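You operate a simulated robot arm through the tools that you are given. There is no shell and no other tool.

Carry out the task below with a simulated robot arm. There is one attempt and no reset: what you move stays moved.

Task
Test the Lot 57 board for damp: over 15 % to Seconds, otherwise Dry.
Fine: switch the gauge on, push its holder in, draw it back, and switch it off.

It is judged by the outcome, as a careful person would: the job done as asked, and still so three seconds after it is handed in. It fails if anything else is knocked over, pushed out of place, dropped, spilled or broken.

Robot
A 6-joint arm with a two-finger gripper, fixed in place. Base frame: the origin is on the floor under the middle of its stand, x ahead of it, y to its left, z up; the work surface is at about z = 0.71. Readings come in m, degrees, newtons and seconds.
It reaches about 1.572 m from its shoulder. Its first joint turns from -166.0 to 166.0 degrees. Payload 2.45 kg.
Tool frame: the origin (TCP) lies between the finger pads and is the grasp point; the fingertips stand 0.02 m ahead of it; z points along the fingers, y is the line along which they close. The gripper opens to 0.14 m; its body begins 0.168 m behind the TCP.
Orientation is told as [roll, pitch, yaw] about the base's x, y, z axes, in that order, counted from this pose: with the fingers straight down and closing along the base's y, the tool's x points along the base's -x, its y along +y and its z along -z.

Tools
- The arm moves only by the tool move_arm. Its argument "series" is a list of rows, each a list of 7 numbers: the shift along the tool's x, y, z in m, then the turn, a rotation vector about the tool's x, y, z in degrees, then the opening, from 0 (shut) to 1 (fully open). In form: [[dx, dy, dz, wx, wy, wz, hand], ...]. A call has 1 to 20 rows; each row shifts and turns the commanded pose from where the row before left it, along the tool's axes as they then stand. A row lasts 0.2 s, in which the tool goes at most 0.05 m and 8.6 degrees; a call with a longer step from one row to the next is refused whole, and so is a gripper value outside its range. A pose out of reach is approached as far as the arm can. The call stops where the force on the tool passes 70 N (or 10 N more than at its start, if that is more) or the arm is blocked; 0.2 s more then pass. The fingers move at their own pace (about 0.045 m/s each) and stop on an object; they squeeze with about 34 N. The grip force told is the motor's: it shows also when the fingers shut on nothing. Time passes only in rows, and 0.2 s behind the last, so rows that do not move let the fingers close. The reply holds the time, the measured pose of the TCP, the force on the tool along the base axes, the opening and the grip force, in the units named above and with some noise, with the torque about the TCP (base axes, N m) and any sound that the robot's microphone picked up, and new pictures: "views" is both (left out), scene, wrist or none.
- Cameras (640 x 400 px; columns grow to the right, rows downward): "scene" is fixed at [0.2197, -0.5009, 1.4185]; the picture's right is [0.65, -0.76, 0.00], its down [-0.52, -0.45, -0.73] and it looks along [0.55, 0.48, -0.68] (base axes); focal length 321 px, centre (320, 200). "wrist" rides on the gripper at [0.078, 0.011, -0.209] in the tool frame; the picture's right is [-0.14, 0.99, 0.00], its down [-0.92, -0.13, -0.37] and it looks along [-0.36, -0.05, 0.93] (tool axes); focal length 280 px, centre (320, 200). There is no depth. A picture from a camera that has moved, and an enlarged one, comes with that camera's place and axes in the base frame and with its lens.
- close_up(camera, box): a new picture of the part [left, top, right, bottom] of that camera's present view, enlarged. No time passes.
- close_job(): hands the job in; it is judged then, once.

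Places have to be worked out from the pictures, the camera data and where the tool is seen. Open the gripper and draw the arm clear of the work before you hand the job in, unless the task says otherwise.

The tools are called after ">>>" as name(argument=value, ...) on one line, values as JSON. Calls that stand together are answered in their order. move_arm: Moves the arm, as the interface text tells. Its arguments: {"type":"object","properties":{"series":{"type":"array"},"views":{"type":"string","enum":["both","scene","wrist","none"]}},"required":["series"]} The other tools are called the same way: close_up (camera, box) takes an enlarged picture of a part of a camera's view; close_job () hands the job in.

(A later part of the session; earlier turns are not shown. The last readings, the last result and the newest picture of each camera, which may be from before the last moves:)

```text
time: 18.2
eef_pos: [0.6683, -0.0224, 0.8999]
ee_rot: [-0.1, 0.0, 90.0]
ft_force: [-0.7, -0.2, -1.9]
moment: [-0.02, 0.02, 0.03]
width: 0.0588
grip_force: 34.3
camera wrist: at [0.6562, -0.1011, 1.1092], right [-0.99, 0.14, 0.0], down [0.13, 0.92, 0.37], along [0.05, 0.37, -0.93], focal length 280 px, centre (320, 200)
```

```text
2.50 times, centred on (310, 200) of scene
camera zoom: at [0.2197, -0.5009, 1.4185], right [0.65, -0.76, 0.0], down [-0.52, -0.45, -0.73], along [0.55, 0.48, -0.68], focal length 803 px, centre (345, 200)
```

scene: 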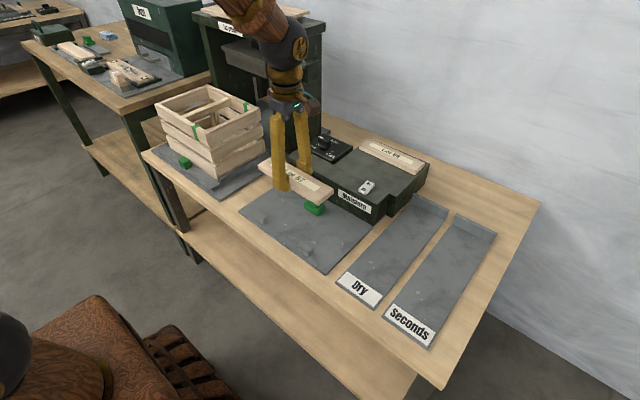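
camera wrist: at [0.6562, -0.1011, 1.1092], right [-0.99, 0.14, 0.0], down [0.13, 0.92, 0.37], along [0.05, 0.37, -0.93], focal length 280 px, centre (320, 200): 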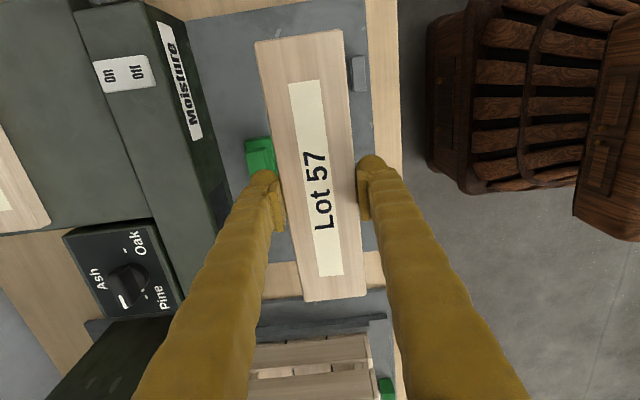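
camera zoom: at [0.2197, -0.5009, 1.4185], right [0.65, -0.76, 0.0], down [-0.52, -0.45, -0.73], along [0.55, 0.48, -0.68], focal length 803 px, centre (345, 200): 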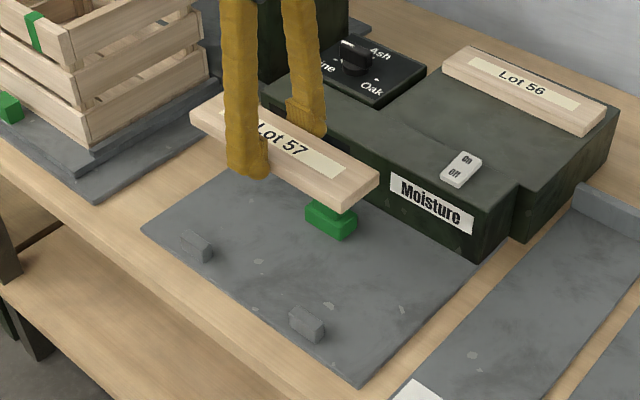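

Lugs' inner faces are at x≈0.615 (y spans −0.131…−0.093 and 0.037…0.076), the green holder's near face at x≈0.733. I'll lower the board centred at x≈0.655, stopping just above the plate.

>>> move_arm(series=[[0, 0.0067, 0.01, 0, 0, 0, 0.3], [0, 0.0067, 0.02, 0, 0, 0, 0.3], [0, 0, 0.03, 0, 0, 0, 0.3], [0, 0, 0.03, 0, 0, 0, 0.3], [0, 0, 0.03, 0, 0, 0, 0.3], [0, 0, 0.02, 0, 0, 0, 0.3], [0, 0, 0.008, 0, 0, 0, 0.3], [0, 0, 0, 0, 0, 0, 0.3]])

>>> close_up(camera="wrist", box=[160, 40, 480, 240])

>>> close_up(camera="scene", box=[230, 150, 390, 260])

```text
time: 20.0
eef_pos: [0.6586, -0.0243, 0.7511]
ee_rot: [-0.2, 0.0, 89.9]
ft_force: [-0.1, 0.0, -1.1]
moment: [0.03, 0.02, -0.01]
width: 0.0588
grip_force: 34.0
camera wrist: at [0.6471, -0.1027, 0.9604], right [-0.99, 0.14, 0.0], down [0.13, 0.92, 0.37], along [0.05, 0.37, -0.93], focal length 280 px, centre (320, 200)
```

scene: 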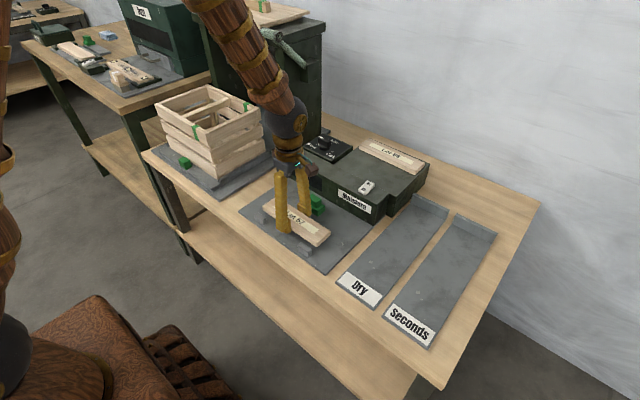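
wrist: 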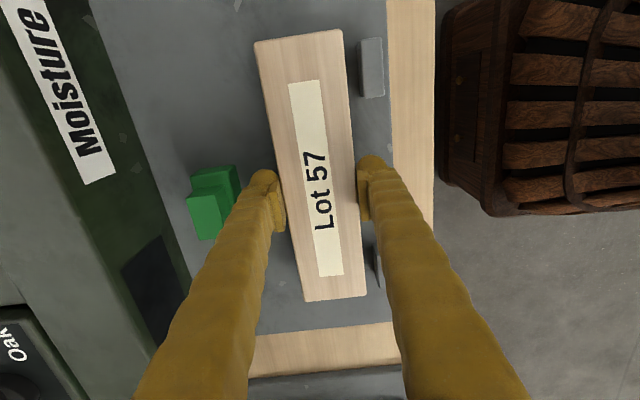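

```text
2.00 times, centred on (320, 140) of wrist
camera zoom: at [0.6471, -0.1027, 0.9604], right [-0.99, 0.14, 0.0], down [0.13, 0.92, 0.37], along [0.05, 0.37, -0.93], focal length 561 px, centre (320, 320)
```

zoom: 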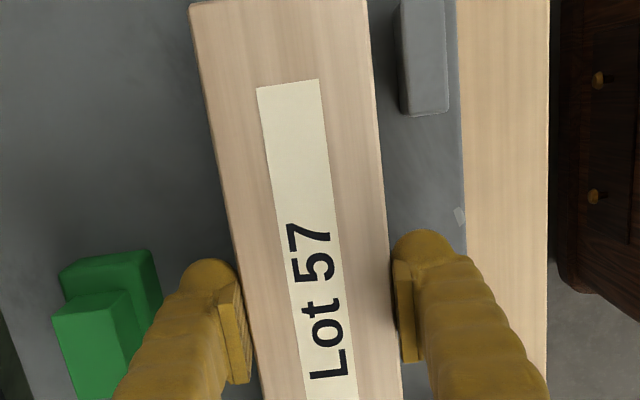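

```text
3.64 times, centred on (310, 205) of scene
camera zoom: at [0.2197, -0.5009, 1.4185], right [0.65, -0.76, 0.0], down [-0.52, -0.45, -0.73], along [0.55, 0.48, -0.68], focal length 1168 px, centre (356, 182)
```

zoom: 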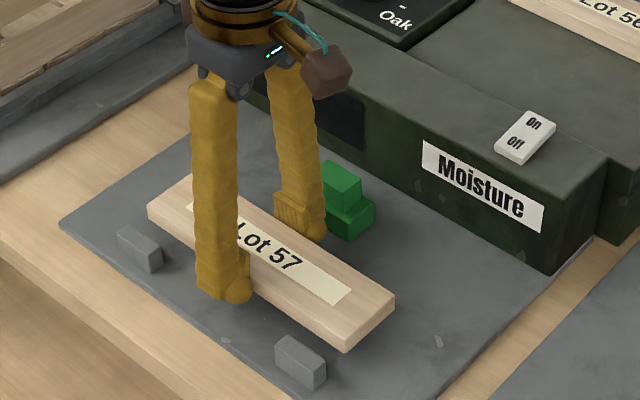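

The board is about 10 mm clear of the lugs and hovering just above the plate. I'll shift 4 mm toward the lugs and lower in small steps till contact.

>>> move_arm(series=[[0, 0.004, 0.004, 0, 0, 0, 0.3], [0, 0, 0.004, 0, 0, 0, 0.3], [0, 0, 0.002, 0, 0, 0, 0.3], [0, 0, 0, 0, 0, 0, 0.3]], views="none")

```text
time: 21.0
eef_pos: [0.6547, -0.0233, 0.7416]
ee_rot: [-0.2, 0.1, 89.9]
ft_force: [0.6, 0.0, -1.5]
moment: [-0.01, -0.01, -0.02]
width: 0.0591
grip_force: 34.3
```

>>> move_arm(series=[[0, 0, 0.002, 0, 0, 0, 0.3], [0, 0, 0.001, 0, 0, 0, 0.3], [0, 0, 0, 0, 0, 0, 0.3]], views="wrist")

>>> close_up(camera="scene", box=[240, 170, 360, 250])

```text
time: 21.8
eef_pos: [0.6536, -0.0222, 0.7385]
ee_rot: [-0.1, 0.0, 89.8]
ft_force: [-0.8, 0.4, -1.1]
moment: [0.0, -0.05, -0.02]
width: 0.0589
grip_force: 34.0
camera wrist: at [0.642, -0.1014, 0.9481], right [-0.99, 0.14, 0.0], down [0.13, 0.92, 0.37], along [0.05, 0.37, -0.93], focal length 280 px, centre (320, 200)
```

wrist: 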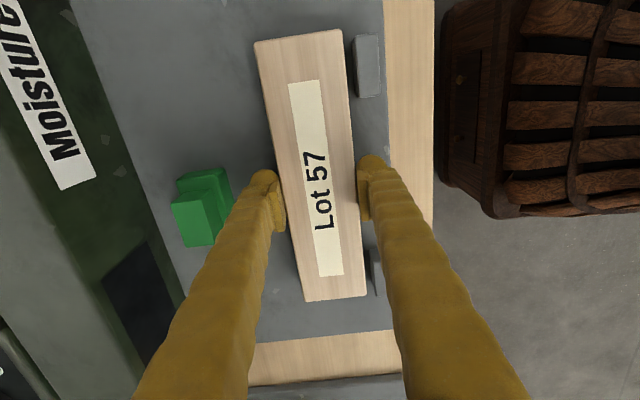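

```text
5.00 times, centred on (300, 210) of scene
camera zoom: at [0.2197, -0.5009, 1.4185], right [0.65, -0.76, 0.0], down [-0.52, -0.45, -0.73], along [0.55, 0.48, -0.68], focal length 1607 px, centre (420, 150)
```

zoom: 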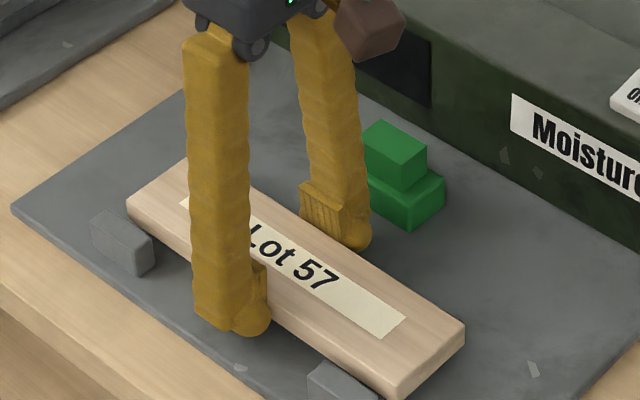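

Not touching yet; continuing down in 1.5 mm steps.

>>> move_arm(series=[[0, 0, 0.0015, 0, 0, 0, 0.3], [0, 0, 0.0015, 0, 0, 0, 0.3], [0, 0, 0, 0, 0, 0, 0.3]], views="none")

```text
time: 22.6
eef_pos: [0.6526, -0.0221, 0.7352]
ee_rot: [-0.2, 0.0, 89.9]
ft_force: [0.0, 0.5, -1.7]
moment: [-0.05, 0.0, 0.01]
width: 0.0588
grip_force: 34.5
```

>>> move_arm(series=[[0, 0, 0.0015, 0, 0, 0, 0.3], [0, 0, 0.0015, 0, 0, 0, 0.3], [0, 0, 0, 0, 0, 0, 0.3]], views="none")

```text
time: 23.4
eef_pos: [0.6534, -0.0218, 0.7322]
ee_rot: [-0.1, -0.1, 89.9]
ft_force: [0.3, 0.2, -1.4]
moment: [0.01, 0.01, 0.01]
width: 0.0588
grip_force: 34.6
```

>>> move_arm(series=[[0, 0, 0.001, 0, 0, 0, 0.3], [0, 0, 0.001, 0, 0, 0, 0.3], [0, 0, 0, 0, 0, 0, 0.3]], views="wrist")

>>> close_up(camera="scene", box=[240, 170, 360, 260])

```text
time: 24.2
eef_pos: [0.6543, -0.0226, 0.7308]
ee_rot: [-0.1, 0.0, 90.0]
ft_force: [0.0, 0.6, -2.2]
moment: [0.0, 0.01, -0.03]
width: 0.0586
grip_force: 34.6
camera wrist: at [0.6421, -0.1007, 0.9399], right [-0.99, 0.14, 0.0], down [0.13, 0.92, 0.37], along [0.05, 0.37, -0.93], focal length 280 px, centre (320, 200)
```

wrist: 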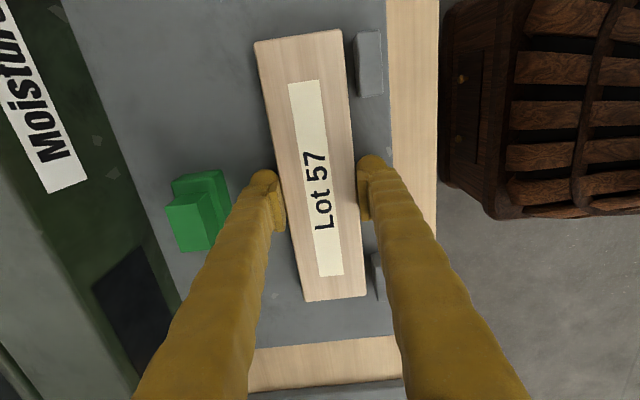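

```text
4.44 times, centred on (300, 215) of scene
camera zoom: at [0.2197, -0.5009, 1.4185], right [0.65, -0.76, 0.0], down [-0.52, -0.45, -0.73], along [0.55, 0.48, -0.68], focal length 1428 px, centre (409, 133)
```

zoom: 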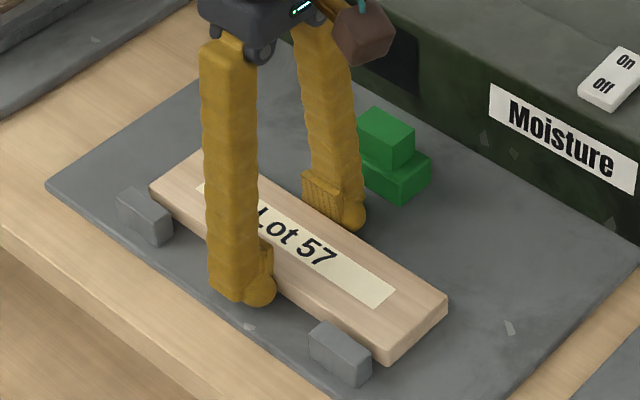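

>>> move_arm(series=[[0, 0, 0.001, 0, 0, 0, 0.3], [0, 0, 0.001, 0, 0, 0, 0.3], [0, 0, 0, 0, 0, 0, 0.3]], views="none")

```text
time: 25.0
eef_pos: [0.6533, -0.0212, 0.73]
ee_rot: [-0.2, 0.0, 89.8]
ft_force: [-2.8, 1.8, 14.3]
moment: [0.03, 0.44, -0.06]
width: 0.0587
grip_force: 34.2
```

Contact: 14 N at TCP z=0.730. I'll unload 1 mm, open modestly to 0.076 m (clear of the green holder), and rise.

>>> move_arm(series=[[0, 0, -0.001, 0, 0, 0, 0.3], [0, 0, 0, 0, 0, 0, 0.54], [0, 0, 0, 0, 0, 0, 0.54], [0, 0, -0.01, 0, 0, 0, 0.54], [0, 0, -0.03, 0, 0, 0, 0.54], [0, 0, -0.04, 0, 0, 0, 0.54], [0, 0, -0.04, 0, 0, 0, 0.54], [0, 0, -0.04, 0, 0, 0, 0.54], [0, 0, 0, 0, 0, 0, 0.54]])

>>> close_up(camera="wrist", box=[160, 0, 480, 240])

>>> close_up(camera="scene", box=[240, 160, 380, 260])

```text
time: 27.0
eef_pos: [0.655, -0.0226, 0.8899]
ee_rot: [0.0, 0.0, 89.9]
ft_force: [0.3, 0.4, 0.2]
moment: [-0.01, -0.02, -0.02]
width: 0.0755
grip_force: 0.1
camera wrist: at [0.643, -0.1018, 1.0987], right [-0.99, 0.14, 0.0], down [0.13, 0.92, 0.37], along [0.05, 0.37, -0.93], focal length 280 px, centre (320, 200)
```

scene: 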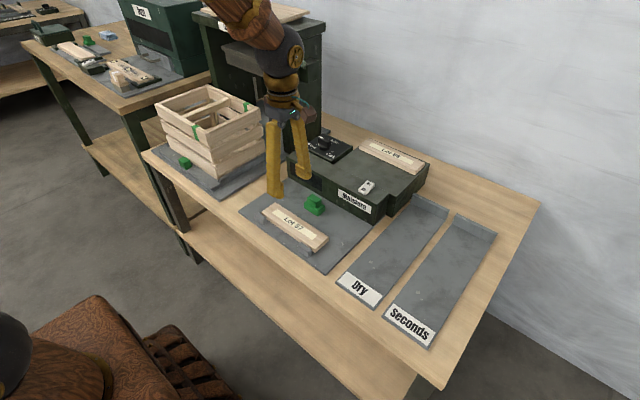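
wrist: 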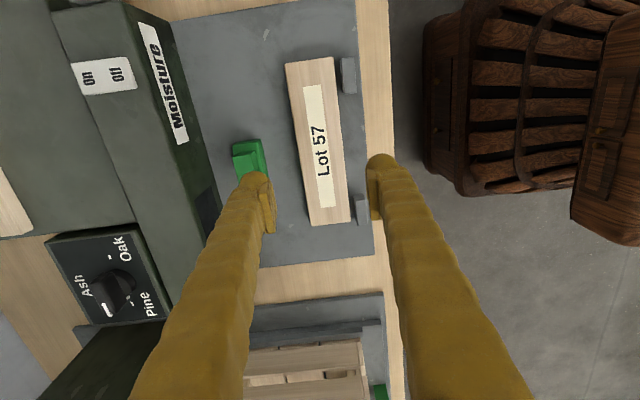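

```text
1.67 times, centred on (320, 120) of wrist
camera zoom: at [0.643, -0.1018, 1.0987], right [-0.99, 0.14, 0.0], down [0.13, 0.92, 0.37], along [0.05, 0.37, -0.93], focal length 467 px, centre (320, 333)
```

zoom: 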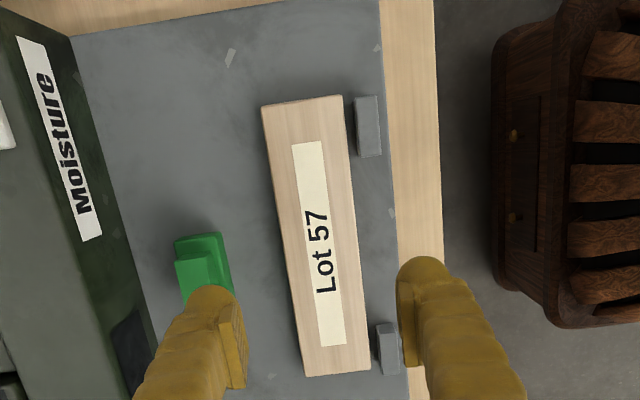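

```text
4.00 times, centred on (310, 210) of scene
camera zoom: at [0.2197, -0.5009, 1.4185], right [0.65, -0.76, 0.0], down [-0.52, -0.45, -0.73], along [0.55, 0.48, -0.68], focal length 1285 px, centre (360, 160)
```

zoom: 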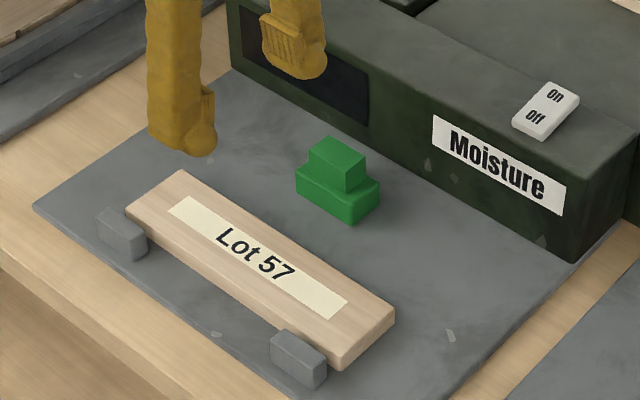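

Lot 57 lies neatly between the lugs and the holder. Next is the switch: centre ≈(0.842, −0.140), "On" half on the far side. I'll turn the gripper back, close it, and go above the On half.

>>> move_arm(series=[[0, 0, -0.02, 0, 0, 8.182, 0.3], [0, 0, 0, 0, 0, 8.182, 0.1], [0, 0, 0, 0, 0, 8.182, 0], [0, 0, 0, 0, 0, 8.182, 0], [0, 0, 0, 0, 0, 8.182, 0], [0, 0, 0, 0, 0, 8.182, 0], [0, 0, 0, 0, 0, 8.182, 0], [0, 0, 0, 0, 0, 8.182, 0], [0, 0, 0, 0, 0, 8.182, 0], [0, 0, 0, 0, 0, 8.182, 0], [0, 0, 0, 0, 0, 8.18, 0], [-0.0357, -0.0195, 0, 0, 0, 0, 0], [-0.0357, -0.0195, 0, 0, 0, 0, 0], [-0.0357, -0.0195, 0, 0, 0, 0, 0], [-0.0357, -0.0195, 0, 0, 0, 0, 0], [-0.0357, -0.0195, 0, 0, 0, 0, 0], [-0.0345, -0.0195, 0, 0, 0, 0, 0], [0, 0, 0, 0, 0, 0, 0]])

>>> close_up(camera="wrist", box=[220, 80, 440, 260])

>>> close_up(camera="scene", box=[330, 110, 430, 220])

```text
time: 30.8
eef_pos: [0.8667, -0.1407, 0.9087]
ee_rot: [0.0, -0.1, -0.1]
ft_force: [0.5, -0.4, -0.7]
moment: [0.05, -0.05, 0.02]
width: 0.0001
grip_force: 29.3
camera wrist: at [0.7871, -0.1307, 1.1175], right [0.14, 0.99, 0.0], down [0.92, -0.13, 0.37], along [0.37, -0.05, -0.93], focal length 280 px, centre (320, 200)
```

scene: 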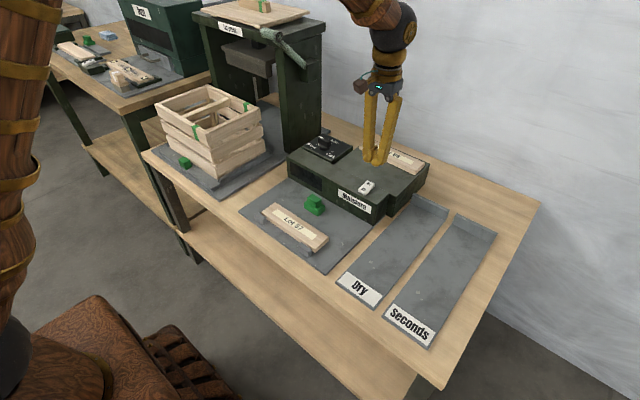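
wrist: 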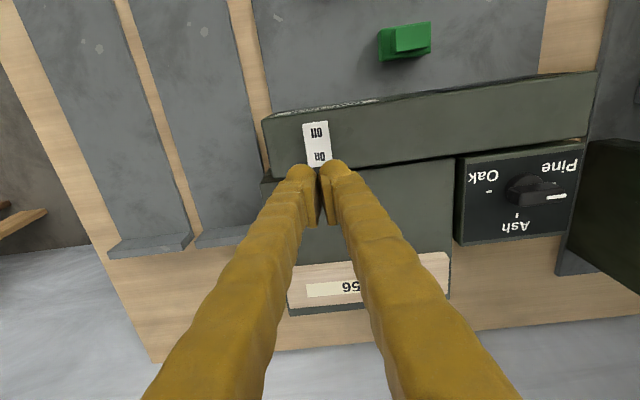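

```text
2.22 times, centred on (330, 170) of wrist
camera zoom: at [0.7871, -0.1307, 1.1175], right [0.14, 0.99, 0.0], down [0.92, -0.13, 0.37], along [0.37, -0.05, -0.93], focal length 623 px, centre (298, 267)
```

zoom: 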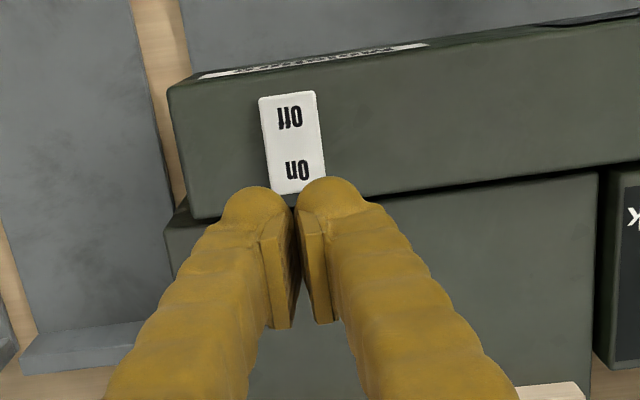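

```text
3.64 times, centred on (380, 165) of scene
camera zoom: at [0.2197, -0.5009, 1.4185], right [0.65, -0.76, 0.0], down [-0.52, -0.45, -0.73], along [0.55, 0.48, -0.68], focal length 1168 px, centre (102, 327)
```

zoom: 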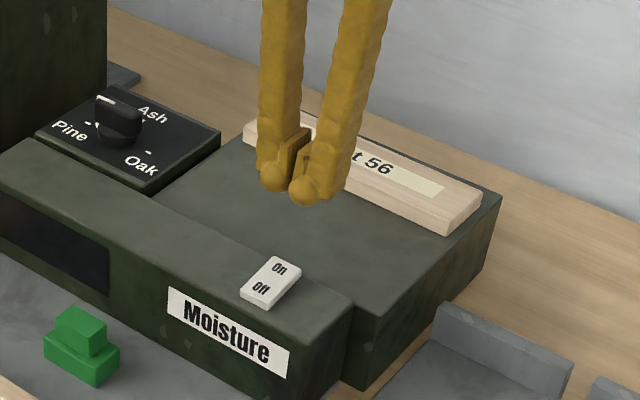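

Closed fingertips are two caps ±14 mm from centre, so I'll centre the −y finger on the On half (TCP ≈(0.861, −0.126)) and come down close to the rocker.

>>> move_arm(series=[[0.006, 0.0147, 0.02, 0, 0, 0, 0], [0, 0, 0.03, 0, 0, 0, 0], [0, 0, 0.015, 0, 0, 0, 0], [0, 0, 0, 0, 0, 0, 0]])

>>> close_up(camera="wrist", box=[220, 80, 440, 260])

>>> close_up(camera="scene", box=[340, 140, 420, 210])

```text
time: 31.8
eef_pos: [0.8604, -0.1242, 0.8442]
ee_rot: [0.0, -0.1, 0.0]
ft_force: [-0.6, 0.4, 0.0]
moment: [-0.03, 0.02, -0.02]
width: 0.0
grip_force: 29.6
camera wrist: at [0.7815, -0.1144, 1.0539], right [0.14, 0.99, 0.0], down [0.92, -0.13, 0.37], along [0.37, -0.05, -0.93], focal length 280 px, centre (320, 200)
```

scene: 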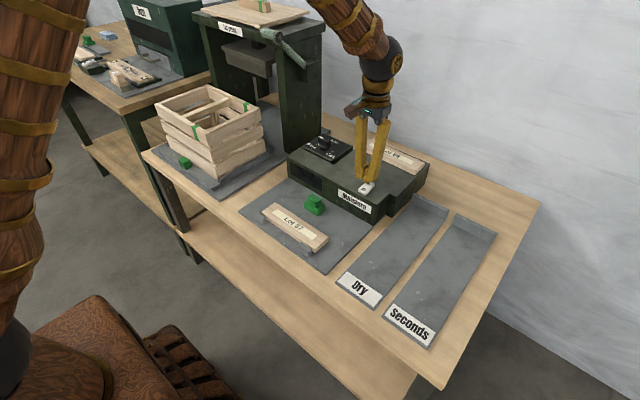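
wrist: 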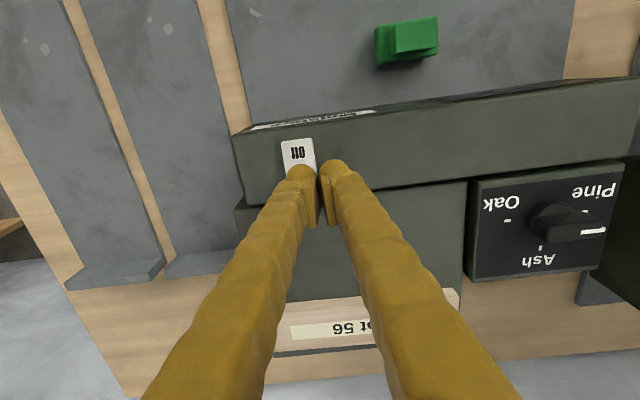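

```text
2.22 times, centred on (330, 170) of wrist
camera zoom: at [0.7815, -0.1144, 1.0539], right [0.14, 0.99, 0.0], down [0.92, -0.13, 0.37], along [0.37, -0.05, -0.93], focal length 623 px, centre (298, 267)
```

zoom: 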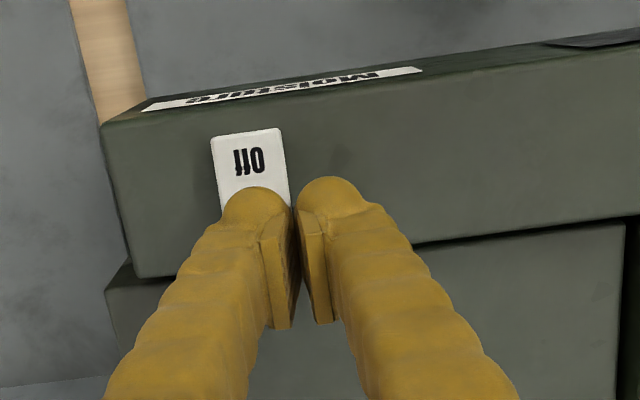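

```text
5.71 times, centred on (380, 175) of scene
camera zoom: at [0.2197, -0.5009, 1.4185], right [0.65, -0.76, 0.0], down [-0.52, -0.45, -0.73], along [0.55, 0.48, -0.68], focal length 1836 px, centre (-23, 343)
```

zoom: 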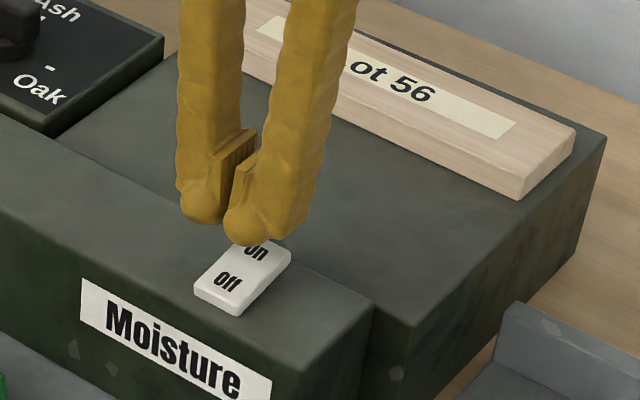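

The ball-shaped tip looks ~14 mm ahead (−x) of the TCP, so I'll shift 11 mm +x to land on the On half, then press down in small steps.

>>> move_arm(series=[[-0.011, 0, 0, 0, 0, 0, 0], [0, 0, 0.005, 0, 0, 0, 0], [0, 0, 0.003, 0, 0, 0, 0], [0, 0, 0.002, 0, 0, 0, 0], [0, 0, 0.002, 0, 0, 0, 0], [0, 0, 0, 0, 0, 0, 0]])

>>> close_up(camera="scene", box=[340, 140, 420, 210])

>>> close_up(camera="wrist", box=[220, 80, 440, 260])

```text
time: 33.2
eef_pos: [0.8723, -0.1237, 0.8324]
ee_rot: [-0.1, 0.0, 0.0]
ft_force: [0.2, -0.1, 1.1]
moment: [0.01, 0.01, 0.0]
width: 0.0
grip_force: 29.6
camera wrist: at [0.7923, -0.1134, 1.0419], right [0.14, 0.99, 0.0], down [0.92, -0.13, 0.37], along [0.37, -0.05, -0.93], focal length 280 px, centre (320, 200)
```

scene: 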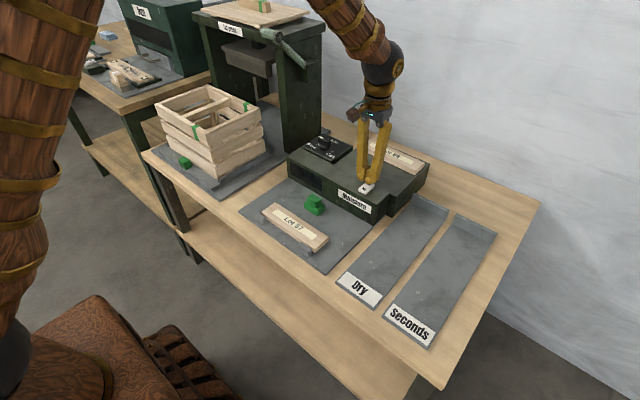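
wrist: 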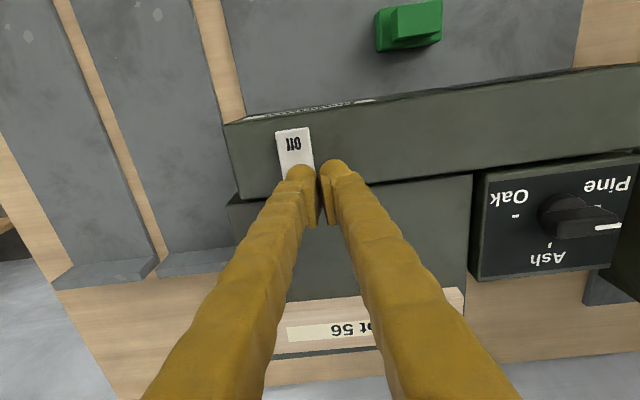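

```text
5.71 times, centred on (380, 175) of scene
camera zoom: at [0.2197, -0.5009, 1.4185], right [0.65, -0.76, 0.0], down [-0.52, -0.45, -0.73], along [0.55, 0.48, -0.68], focal length 1836 px, centre (-23, 343)
```

zoom: 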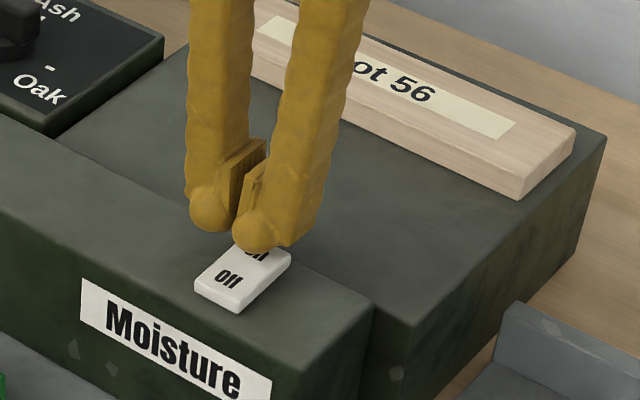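

```text
2.22 times, centred on (330, 170) of wrist
camera zoom: at [0.7923, -0.1134, 1.0419], right [0.14, 0.99, 0.0], down [0.92, -0.13, 0.37], along [0.37, -0.05, -0.93], focal length 623 px, centre (298, 267)
```

zoom: 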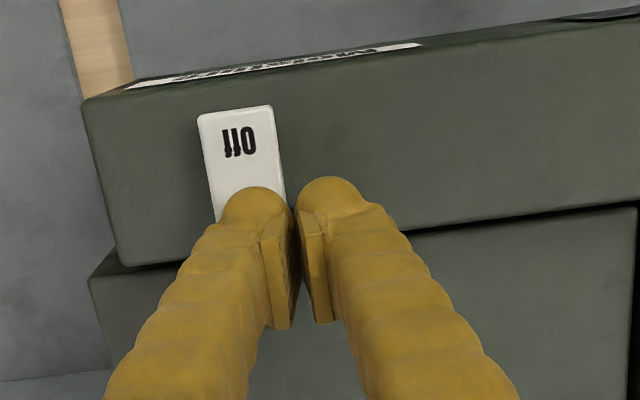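

The tip is over the On half. I continue pressing down in 2 mm steps.

>>> move_arm(series=[[0, -0.002, 0.002, 0, 0, 0, 0], [0, 0, 0.002, 0, 0, 0, 0], [0, 0, 0.002, 0, 0, 0, 0], [0, 0, 0.002, 0, 0, 0, 0], [0, 0, 0, 0, 0, 0, 0]], views="wrist")

>>> close_up(camera="scene", box=[340, 140, 420, 210])

```text
time: 34.2
eef_pos: [0.874, -0.126, 0.8292]
ee_rot: [0.1, -0.3, -0.1]
ft_force: [-1.1, 0.6, 15.7]
moment: [-0.14, 0.24, -0.01]
width: 0.0001
grip_force: 28.9
stopped in row 5: the force on the tool passed its limit at 76 N (the readings are from after the stop); the commanded pose is now the measured one
camera wrist: at [0.7932, -0.1161, 1.0378], right [0.14, 0.99, 0.0], down [0.92, -0.13, 0.37], along [0.37, -0.05, -0.93], focal length 280 px, centre (320, 200)
```

wrist: 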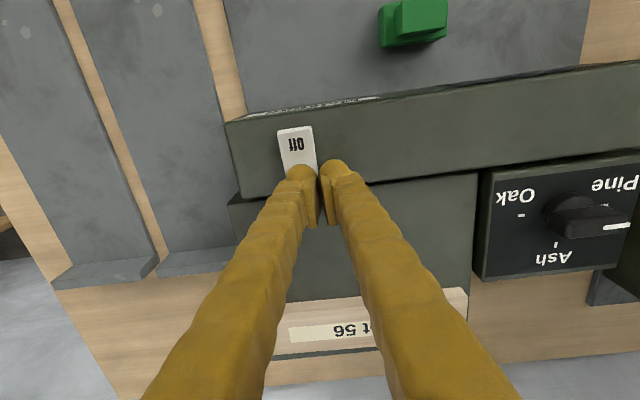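

```text
5.71 times, centred on (380, 175) of scene
camera zoom: at [0.2197, -0.5009, 1.4185], right [0.65, -0.76, 0.0], down [-0.52, -0.45, -0.73], along [0.55, 0.48, -0.68], focal length 1836 px, centre (-23, 343)
```

zoom: 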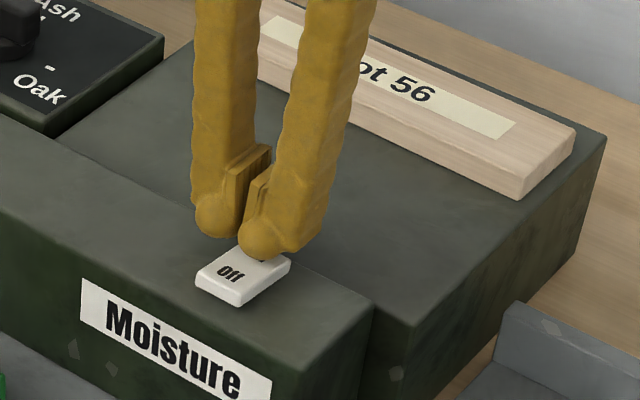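

The press peaked at 76 N and the rocker seems tilted to On. I'll lift off and check the switch and the display.

>>> move_arm(series=[[0, 0, -0.01, 0, 0, 0, 0], [0, 0, -0.03, 0, 0, 0, 0], [0, 0, -0.04, 0, 0, 0, 0], [0, 0, 0, 0, 0, 0, 0]])

>>> close_up(camera="scene", box=[280, 140, 420, 220])

>>> close_up(camera="wrist", box=[220, 80, 440, 260])

```text
time: 35.2
eef_pos: [0.8702, -0.1252, 0.9093]
ee_rot: [0.1, -0.2, 0.0]
ft_force: [-0.4, 0.6, 0.2]
moment: [-0.01, -0.01, 0.0]
width: 0.0
grip_force: 29.3
camera wrist: at [0.7902, -0.116, 1.1183], right [0.14, 0.99, 0.0], down [0.92, -0.13, 0.37], along [0.37, -0.05, -0.93], focal length 280 px, centre (320, 200)
```

scene: 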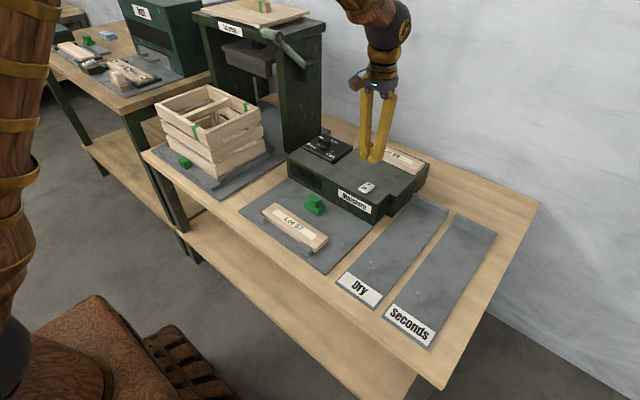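
wrist: 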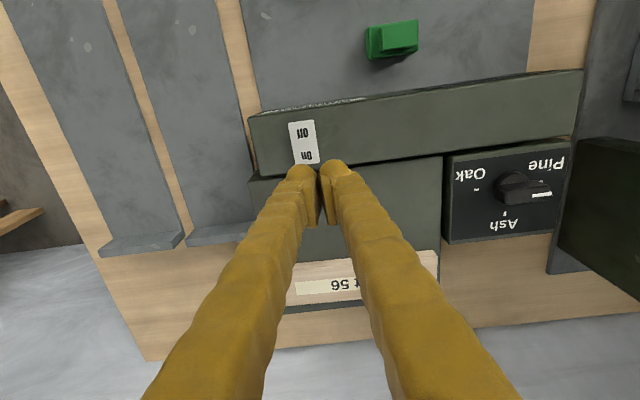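

```text
4.57 times, centred on (350, 180) of scene
camera zoom: at [0.2197, -0.5009, 1.4185], right [0.65, -0.76, 0.0], down [-0.52, -0.45, -0.73], along [0.55, 0.48, -0.68], focal length 1469 px, centre (183, 291)
```

zoom: 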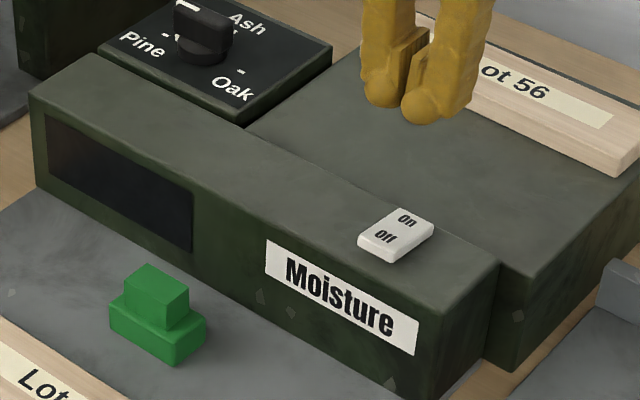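

```text
2.22 times, centred on (330, 170) of wrist
camera zoom: at [0.7902, -0.116, 1.1183], right [0.14, 0.99, 0.0], down [0.92, -0.13, 0.37], along [0.37, -0.05, -0.93], focal length 623 px, centre (298, 267)
```

zoom: 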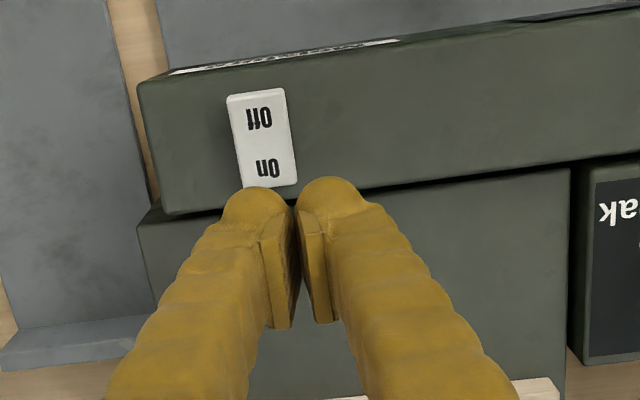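

The rocker is now down on the On side; the display is dark for now (no measurement yet). Next: go above the green handle (≈(0.753, −0.018)) with the gripper open to 0.08 m.

>>> move_arm(series=[[0.0293, 0.0268, 0, 0, 0, 0, 0.3], [0.0293, 0.0268, 0, 0, 0, 0, 0.57], [0.0293, 0.0268, 0, 0, 0, 0, 0.57], [0.0293, 0.0268, 0, 0, 0, 0, 0.57], [0, 0, 0.03, 0, 0, 0, 0.57], [0, 0, 0.03, 0, 0, 0, 0.57], [0, 0, 0, 0, 0, 0, 0.57]])

>>> close_up(camera="wrist", box=[220, 60, 440, 240])

>>> close_up(camera="scene", box=[260, 140, 380, 240])

```text
time: 36.8
eef_pos: [0.7529, -0.0198, 0.8464]
ee_rot: [0.0, -0.2, -0.1]
ft_force: [-0.2, 0.8, 0.4]
moment: [-0.01, -0.02, 0.01]
width: 0.0794
grip_force: 0.0
camera wrist: at [0.6743, -0.011, 1.0562], right [0.14, 0.99, 0.0], down [0.92, -0.13, 0.37], along [0.37, -0.05, -0.93], focal length 280 px, centre (320, 200)
```

scene: 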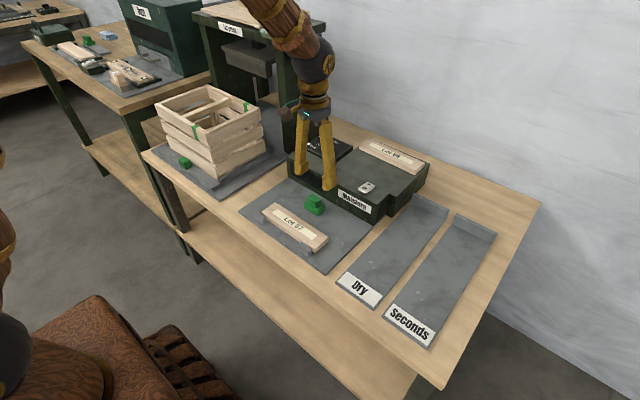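
wrist: 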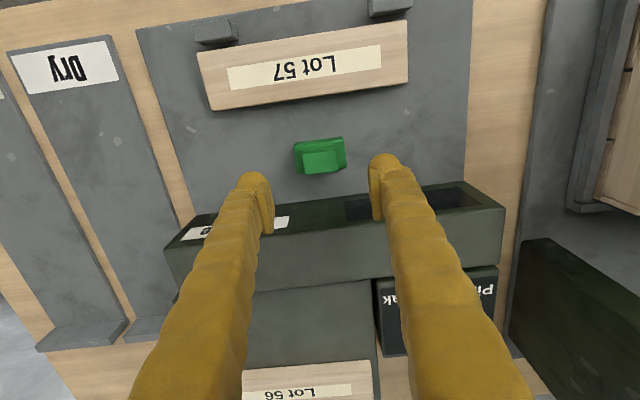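

```text
2.22 times, centred on (330, 150) of wrist
camera zoom: at [0.6743, -0.011, 1.0562], right [0.14, 0.99, 0.0], down [0.92, -0.13, 0.37], along [0.37, -0.05, -0.93], focal length 623 px, centre (298, 311)
```

zoom: 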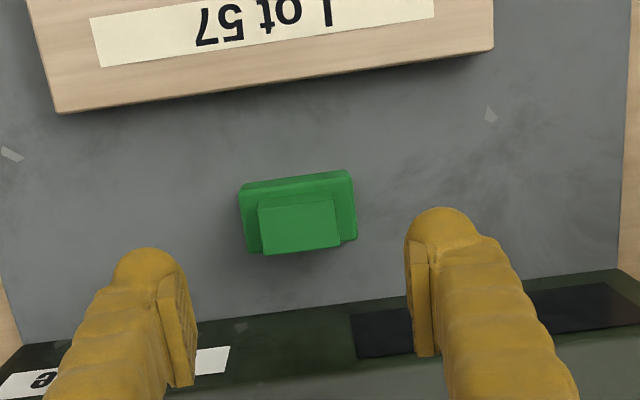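

```text
4.00 times, centred on (320, 190) of scene
camera zoom: at [0.2197, -0.5009, 1.4185], right [0.65, -0.76, 0.0], down [-0.52, -0.45, -0.73], along [0.55, 0.48, -0.68], focal length 1285 px, centre (320, 240)
```

zoom: 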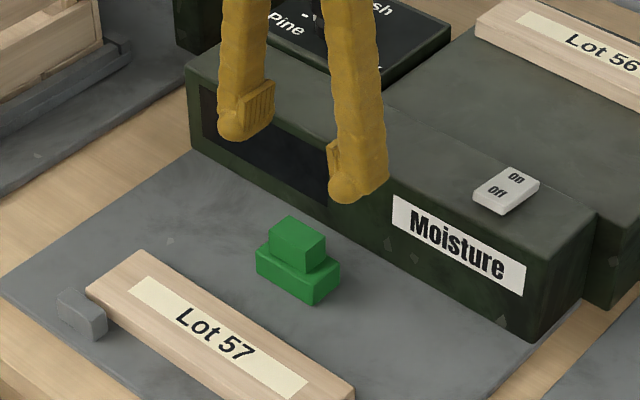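

Handle centre is near (0.750, −0.021), top z≈0.75. I'll lower astride it to TCP z≈0.758 and check before closing.

>>> move_arm(series=[[0.002, -0.001, 0.03, 0, 0, 0, 0.57], [0, 0, 0.03, 0, 0, 0, 0.57], [0, 0, 0.02, 0, 0, 0, 0.57], [0, 0, 0.008, 0, 0, 0, 0.57], [0, 0, 0, 0, 0, 0, 0.57]])

>>> close_up(camera="wrist", box=[220, 60, 440, 240])

>>> close_up(camera="scene", box=[260, 160, 360, 240])

```text
time: 38.0
eef_pos: [0.7547, -0.0226, 0.7613]
ee_rot: [0.1, -0.2, 0.0]
ft_force: [0.3, 0.9, 0.0]
moment: [0.01, 0.02, -0.01]
width: 0.08
grip_force: 0.0
camera wrist: at [0.6746, -0.0125, 0.9706], right [0.14, 0.99, 0.0], down [0.92, -0.13, 0.37], along [0.37, -0.05, -0.93], focal length 280 px, centre (320, 200)
```

scene: 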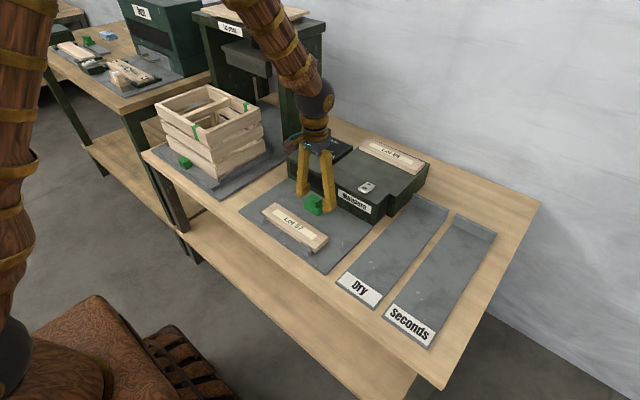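
wrist: 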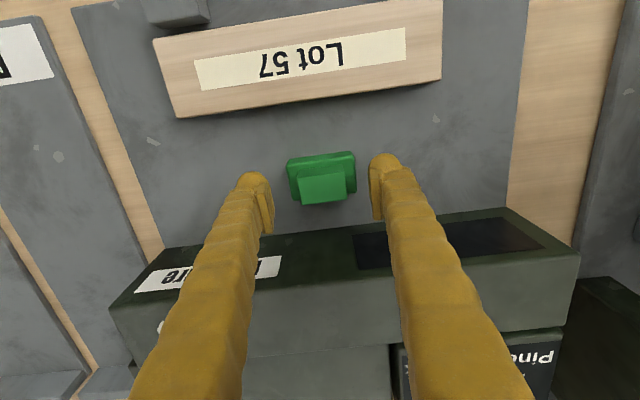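

```text
2.22 times, centred on (330, 150) of wrist
camera zoom: at [0.6746, -0.0125, 0.9706], right [0.14, 0.99, 0.0], down [0.92, -0.13, 0.37], along [0.37, -0.05, -0.93], focal length 623 px, centre (298, 311)
```

zoom: 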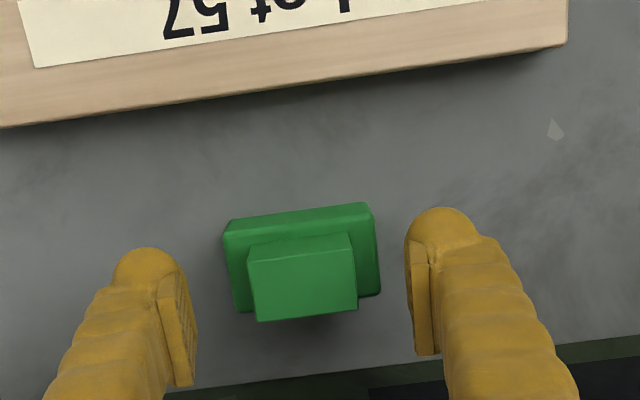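

```text
5.00 times, centred on (310, 200) of scene
camera zoom: at [0.2197, -0.5009, 1.4185], right [0.65, -0.76, 0.0], down [-0.52, -0.45, -0.73], along [0.55, 0.48, -0.68], focal length 1607 px, centre (370, 200)
```

zoom: 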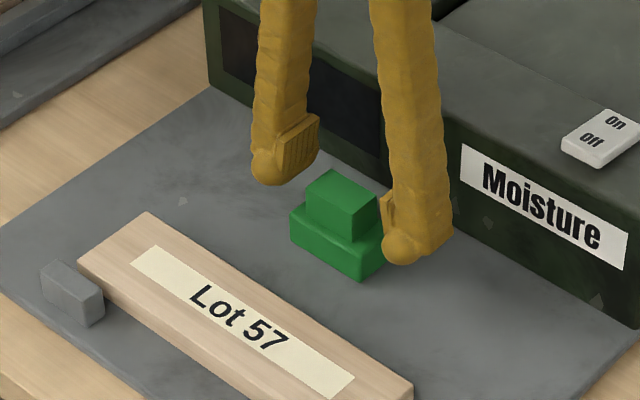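

The fingers straddle the green handle, which is ~3 mm nearer than the TCP. I'll shift slightly, lower 3 mm and close on it.

>>> move_arm(series=[[0.003, 0.0012, 0.003, 0, 0, 0, 0.57], [0, 0, 0, 0, 0, 0, 0.35], [0, 0, 0, 0, 0, 0, 0.2], [0, 0, 0, 0, 0, 0, 0.15], [0, 0, 0, 0, 0, 0, 0.15]])

>>> close_up(camera="wrist", box=[220, 60, 440, 240])

>>> close_up(camera="scene", box=[260, 160, 360, 240])

```text
time: 39.2
eef_pos: [0.7512, -0.0204, 0.7576]
ee_rot: [0.0, -0.2, 0.0]
ft_force: [2.1, 26.7, -1.6]
moment: [0.27, -0.03, 0.01]
width: 0.0372
grip_force: 33.4
camera wrist: at [0.6715, -0.0101, 0.9666], right [0.14, 0.99, 0.0], down [0.92, -0.13, 0.37], along [0.37, -0.05, -0.93], focal length 280 px, centre (320, 200)
```

scene: 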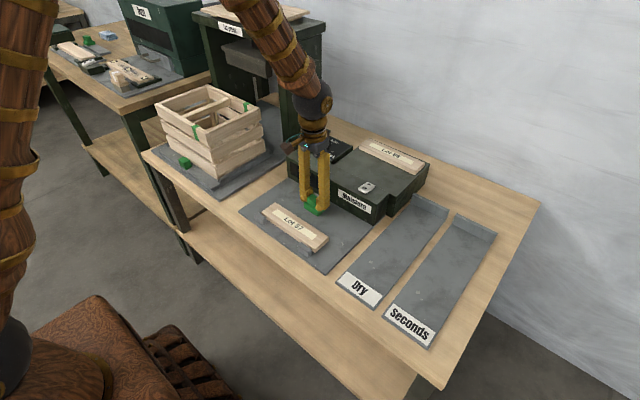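
wrist: 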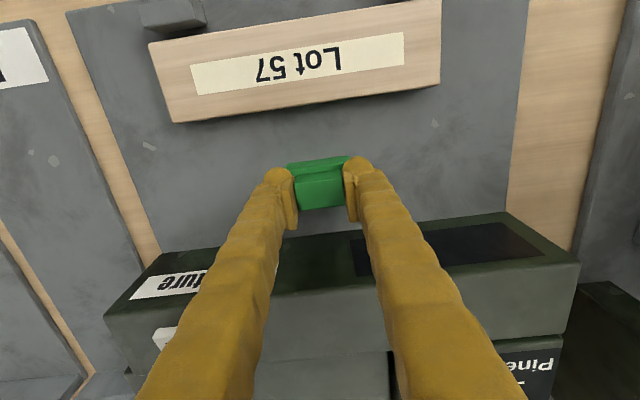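

```text
2.22 times, centred on (330, 150) of wrist
camera zoom: at [0.6715, -0.0101, 0.9666], right [0.14, 0.99, 0.0], down [0.92, -0.13, 0.37], along [0.37, -0.05, -0.93], focal length 623 px, centre (298, 311)
```

zoom: 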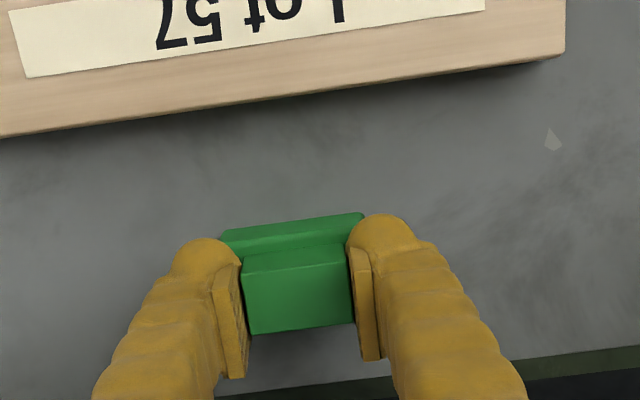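

```text
5.00 times, centred on (310, 200) of scene
camera zoom: at [0.2197, -0.5009, 1.4185], right [0.65, -0.76, 0.0], down [-0.52, -0.45, -0.73], along [0.55, 0.48, -0.68], focal length 1607 px, centre (370, 200)
```

zoom: 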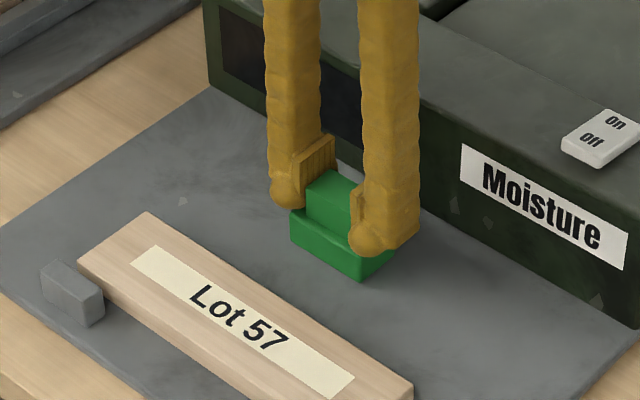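

Gripped (width 0.037); a 27 N side force says the handle sits slightly more +y. I'll ease +y 1.5 mm, then try pushing it toward the board (−x) gently.

>>> move_arm(series=[[0, 0.001, 0, 0, 0, 0, 0.15], [0, 0, 0, 0, 0, 0, 0.15], [0.002, 0, 0, 0, 0, 0, 0.15], [0.002, 0, 0, 0, 0, 0, 0.15], [0, 0, 0, 0, 0, 0, 0.15]], views="wrist")

```text
time: 40.4
eef_pos: [0.7489, -0.02, 0.758]
ee_rot: [0.1, -0.3, -0.1]
ft_force: [8.2, -27.6, 26.7]
moment: [-0.4, -0.47, 0.06]
width: 0.037
grip_force: 44.8
camera wrist: at [0.6683, -0.0096, 0.9663], right [0.14, 0.99, 0.0], down [0.92, -0.13, 0.37], along [0.37, -0.05, -0.93], focal length 280 px, centre (320, 200)
```

wrist: 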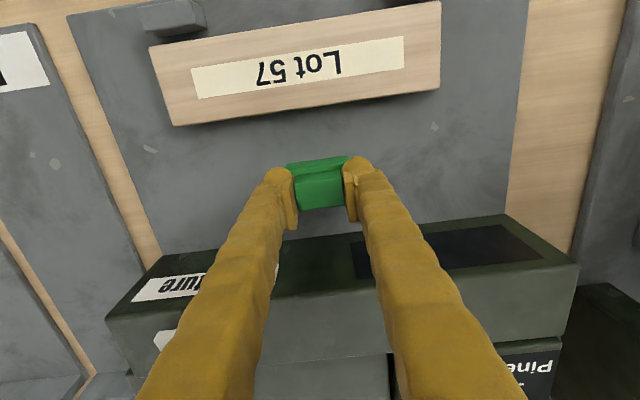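

The holder moves with the gripper (Fx only ~8 N). I'll trim sideways −0.5 mm and keep pushing −x.

>>> move_arm(series=[[0, -0.0005, 0, 0, 0, 0, 0.15], [0.004, 0, 0, 0, 0, 0, 0.15], [0.004, 0, 0, 0, 0, 0, 0.15], [0.004, 0, 0, 0, 0, 0, 0.15], [0.004, 0, 0, 0, 0, 0, 0.15], [0, 0, 0, 0, 0, 0, 0.15]])

>>> close_up(camera="scene", box=[260, 150, 380, 240])

```text
time: 41.2
eef_pos: [0.7426, -0.0199, 0.7568]
ee_rot: [-0.1, -0.3, -0.1]
ft_force: [-2.9, -6.9, 4.5]
moment: [-0.13, 0.01, 0.12]
width: 0.037
grip_force: 44.7
stopped in row 3: the force on the tool passed its limit at 73 N (the readings are from after the stop); the commanded pose is now the measured one
camera wrist: at [0.6618, -0.0096, 0.9658], right [0.14, 0.99, 0.0], down [0.92, -0.13, 0.37], along [0.37, -0.05, -0.93], focal length 280 px, centre (320, 200)
```

scene: 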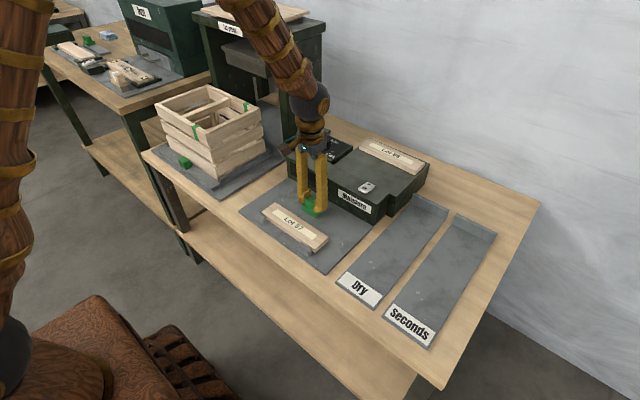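
wrist: 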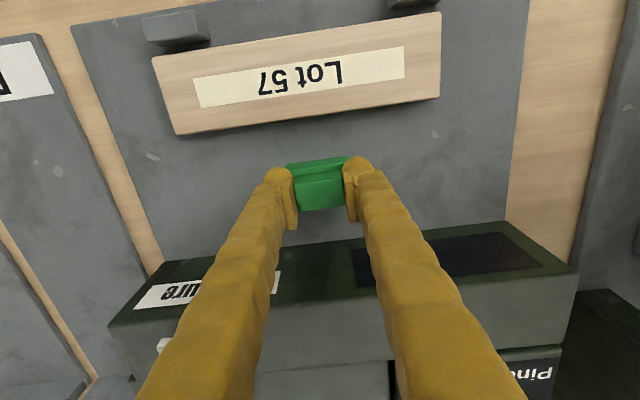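

```text
4.44 times, centred on (320, 195) of scene
camera zoom: at [0.2197, -0.5009, 1.4185], right [0.65, -0.76, 0.0], down [-0.52, -0.45, -0.73], along [0.55, 0.48, -0.68], focal length 1428 px, centre (320, 222)
```

zoom: 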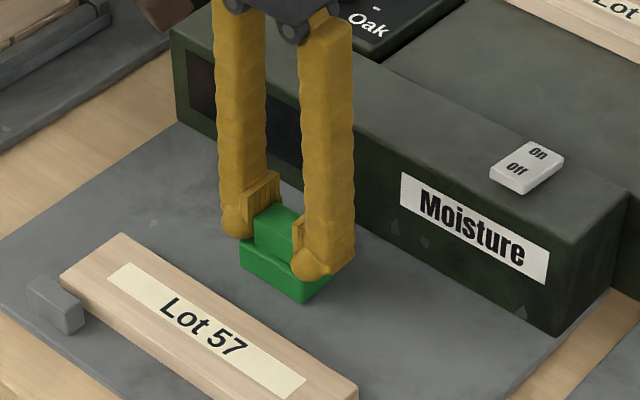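

The call stopped at 73 N but the holder has moved ~9 mm with the gripper. I'll push in smaller, slower steps and watch the force components.

>>> move_arm(series=[[0.0015, 0, 0, 0, 0, 0, 0.15], [0.0015, 0, 0, 0, 0, 0, 0.15]], views="none")

```text
time: 41.8
eef_pos: [0.7399, -0.0192, 0.7571]
ee_rot: [0.0, -0.3, -0.1]
ft_force: [8.9, -12.8, -6.9]
moment: [-0.14, -0.21, 0.07]
width: 0.0373
grip_force: 45.2
```

>>> move_arm(series=[[0.0015, -0.0004, 0, 0, 0, 0, 0.15], [0.002, 0, 0, 0, 0, 0, 0.15], [0.002, 0, 0, 0, 0, 0, 0.15], [0.002, 0, 0, 0, 0, 0, 0.15]], views="none")

```text
time: 42.8
eef_pos: [0.7323, -0.0186, 0.7569]
ee_rot: [0.0, -0.3, -0.1]
ft_force: [7.3, -26.8, 19.0]
moment: [-0.29, -0.07, 0.04]
width: 0.0369
grip_force: 45.3
```

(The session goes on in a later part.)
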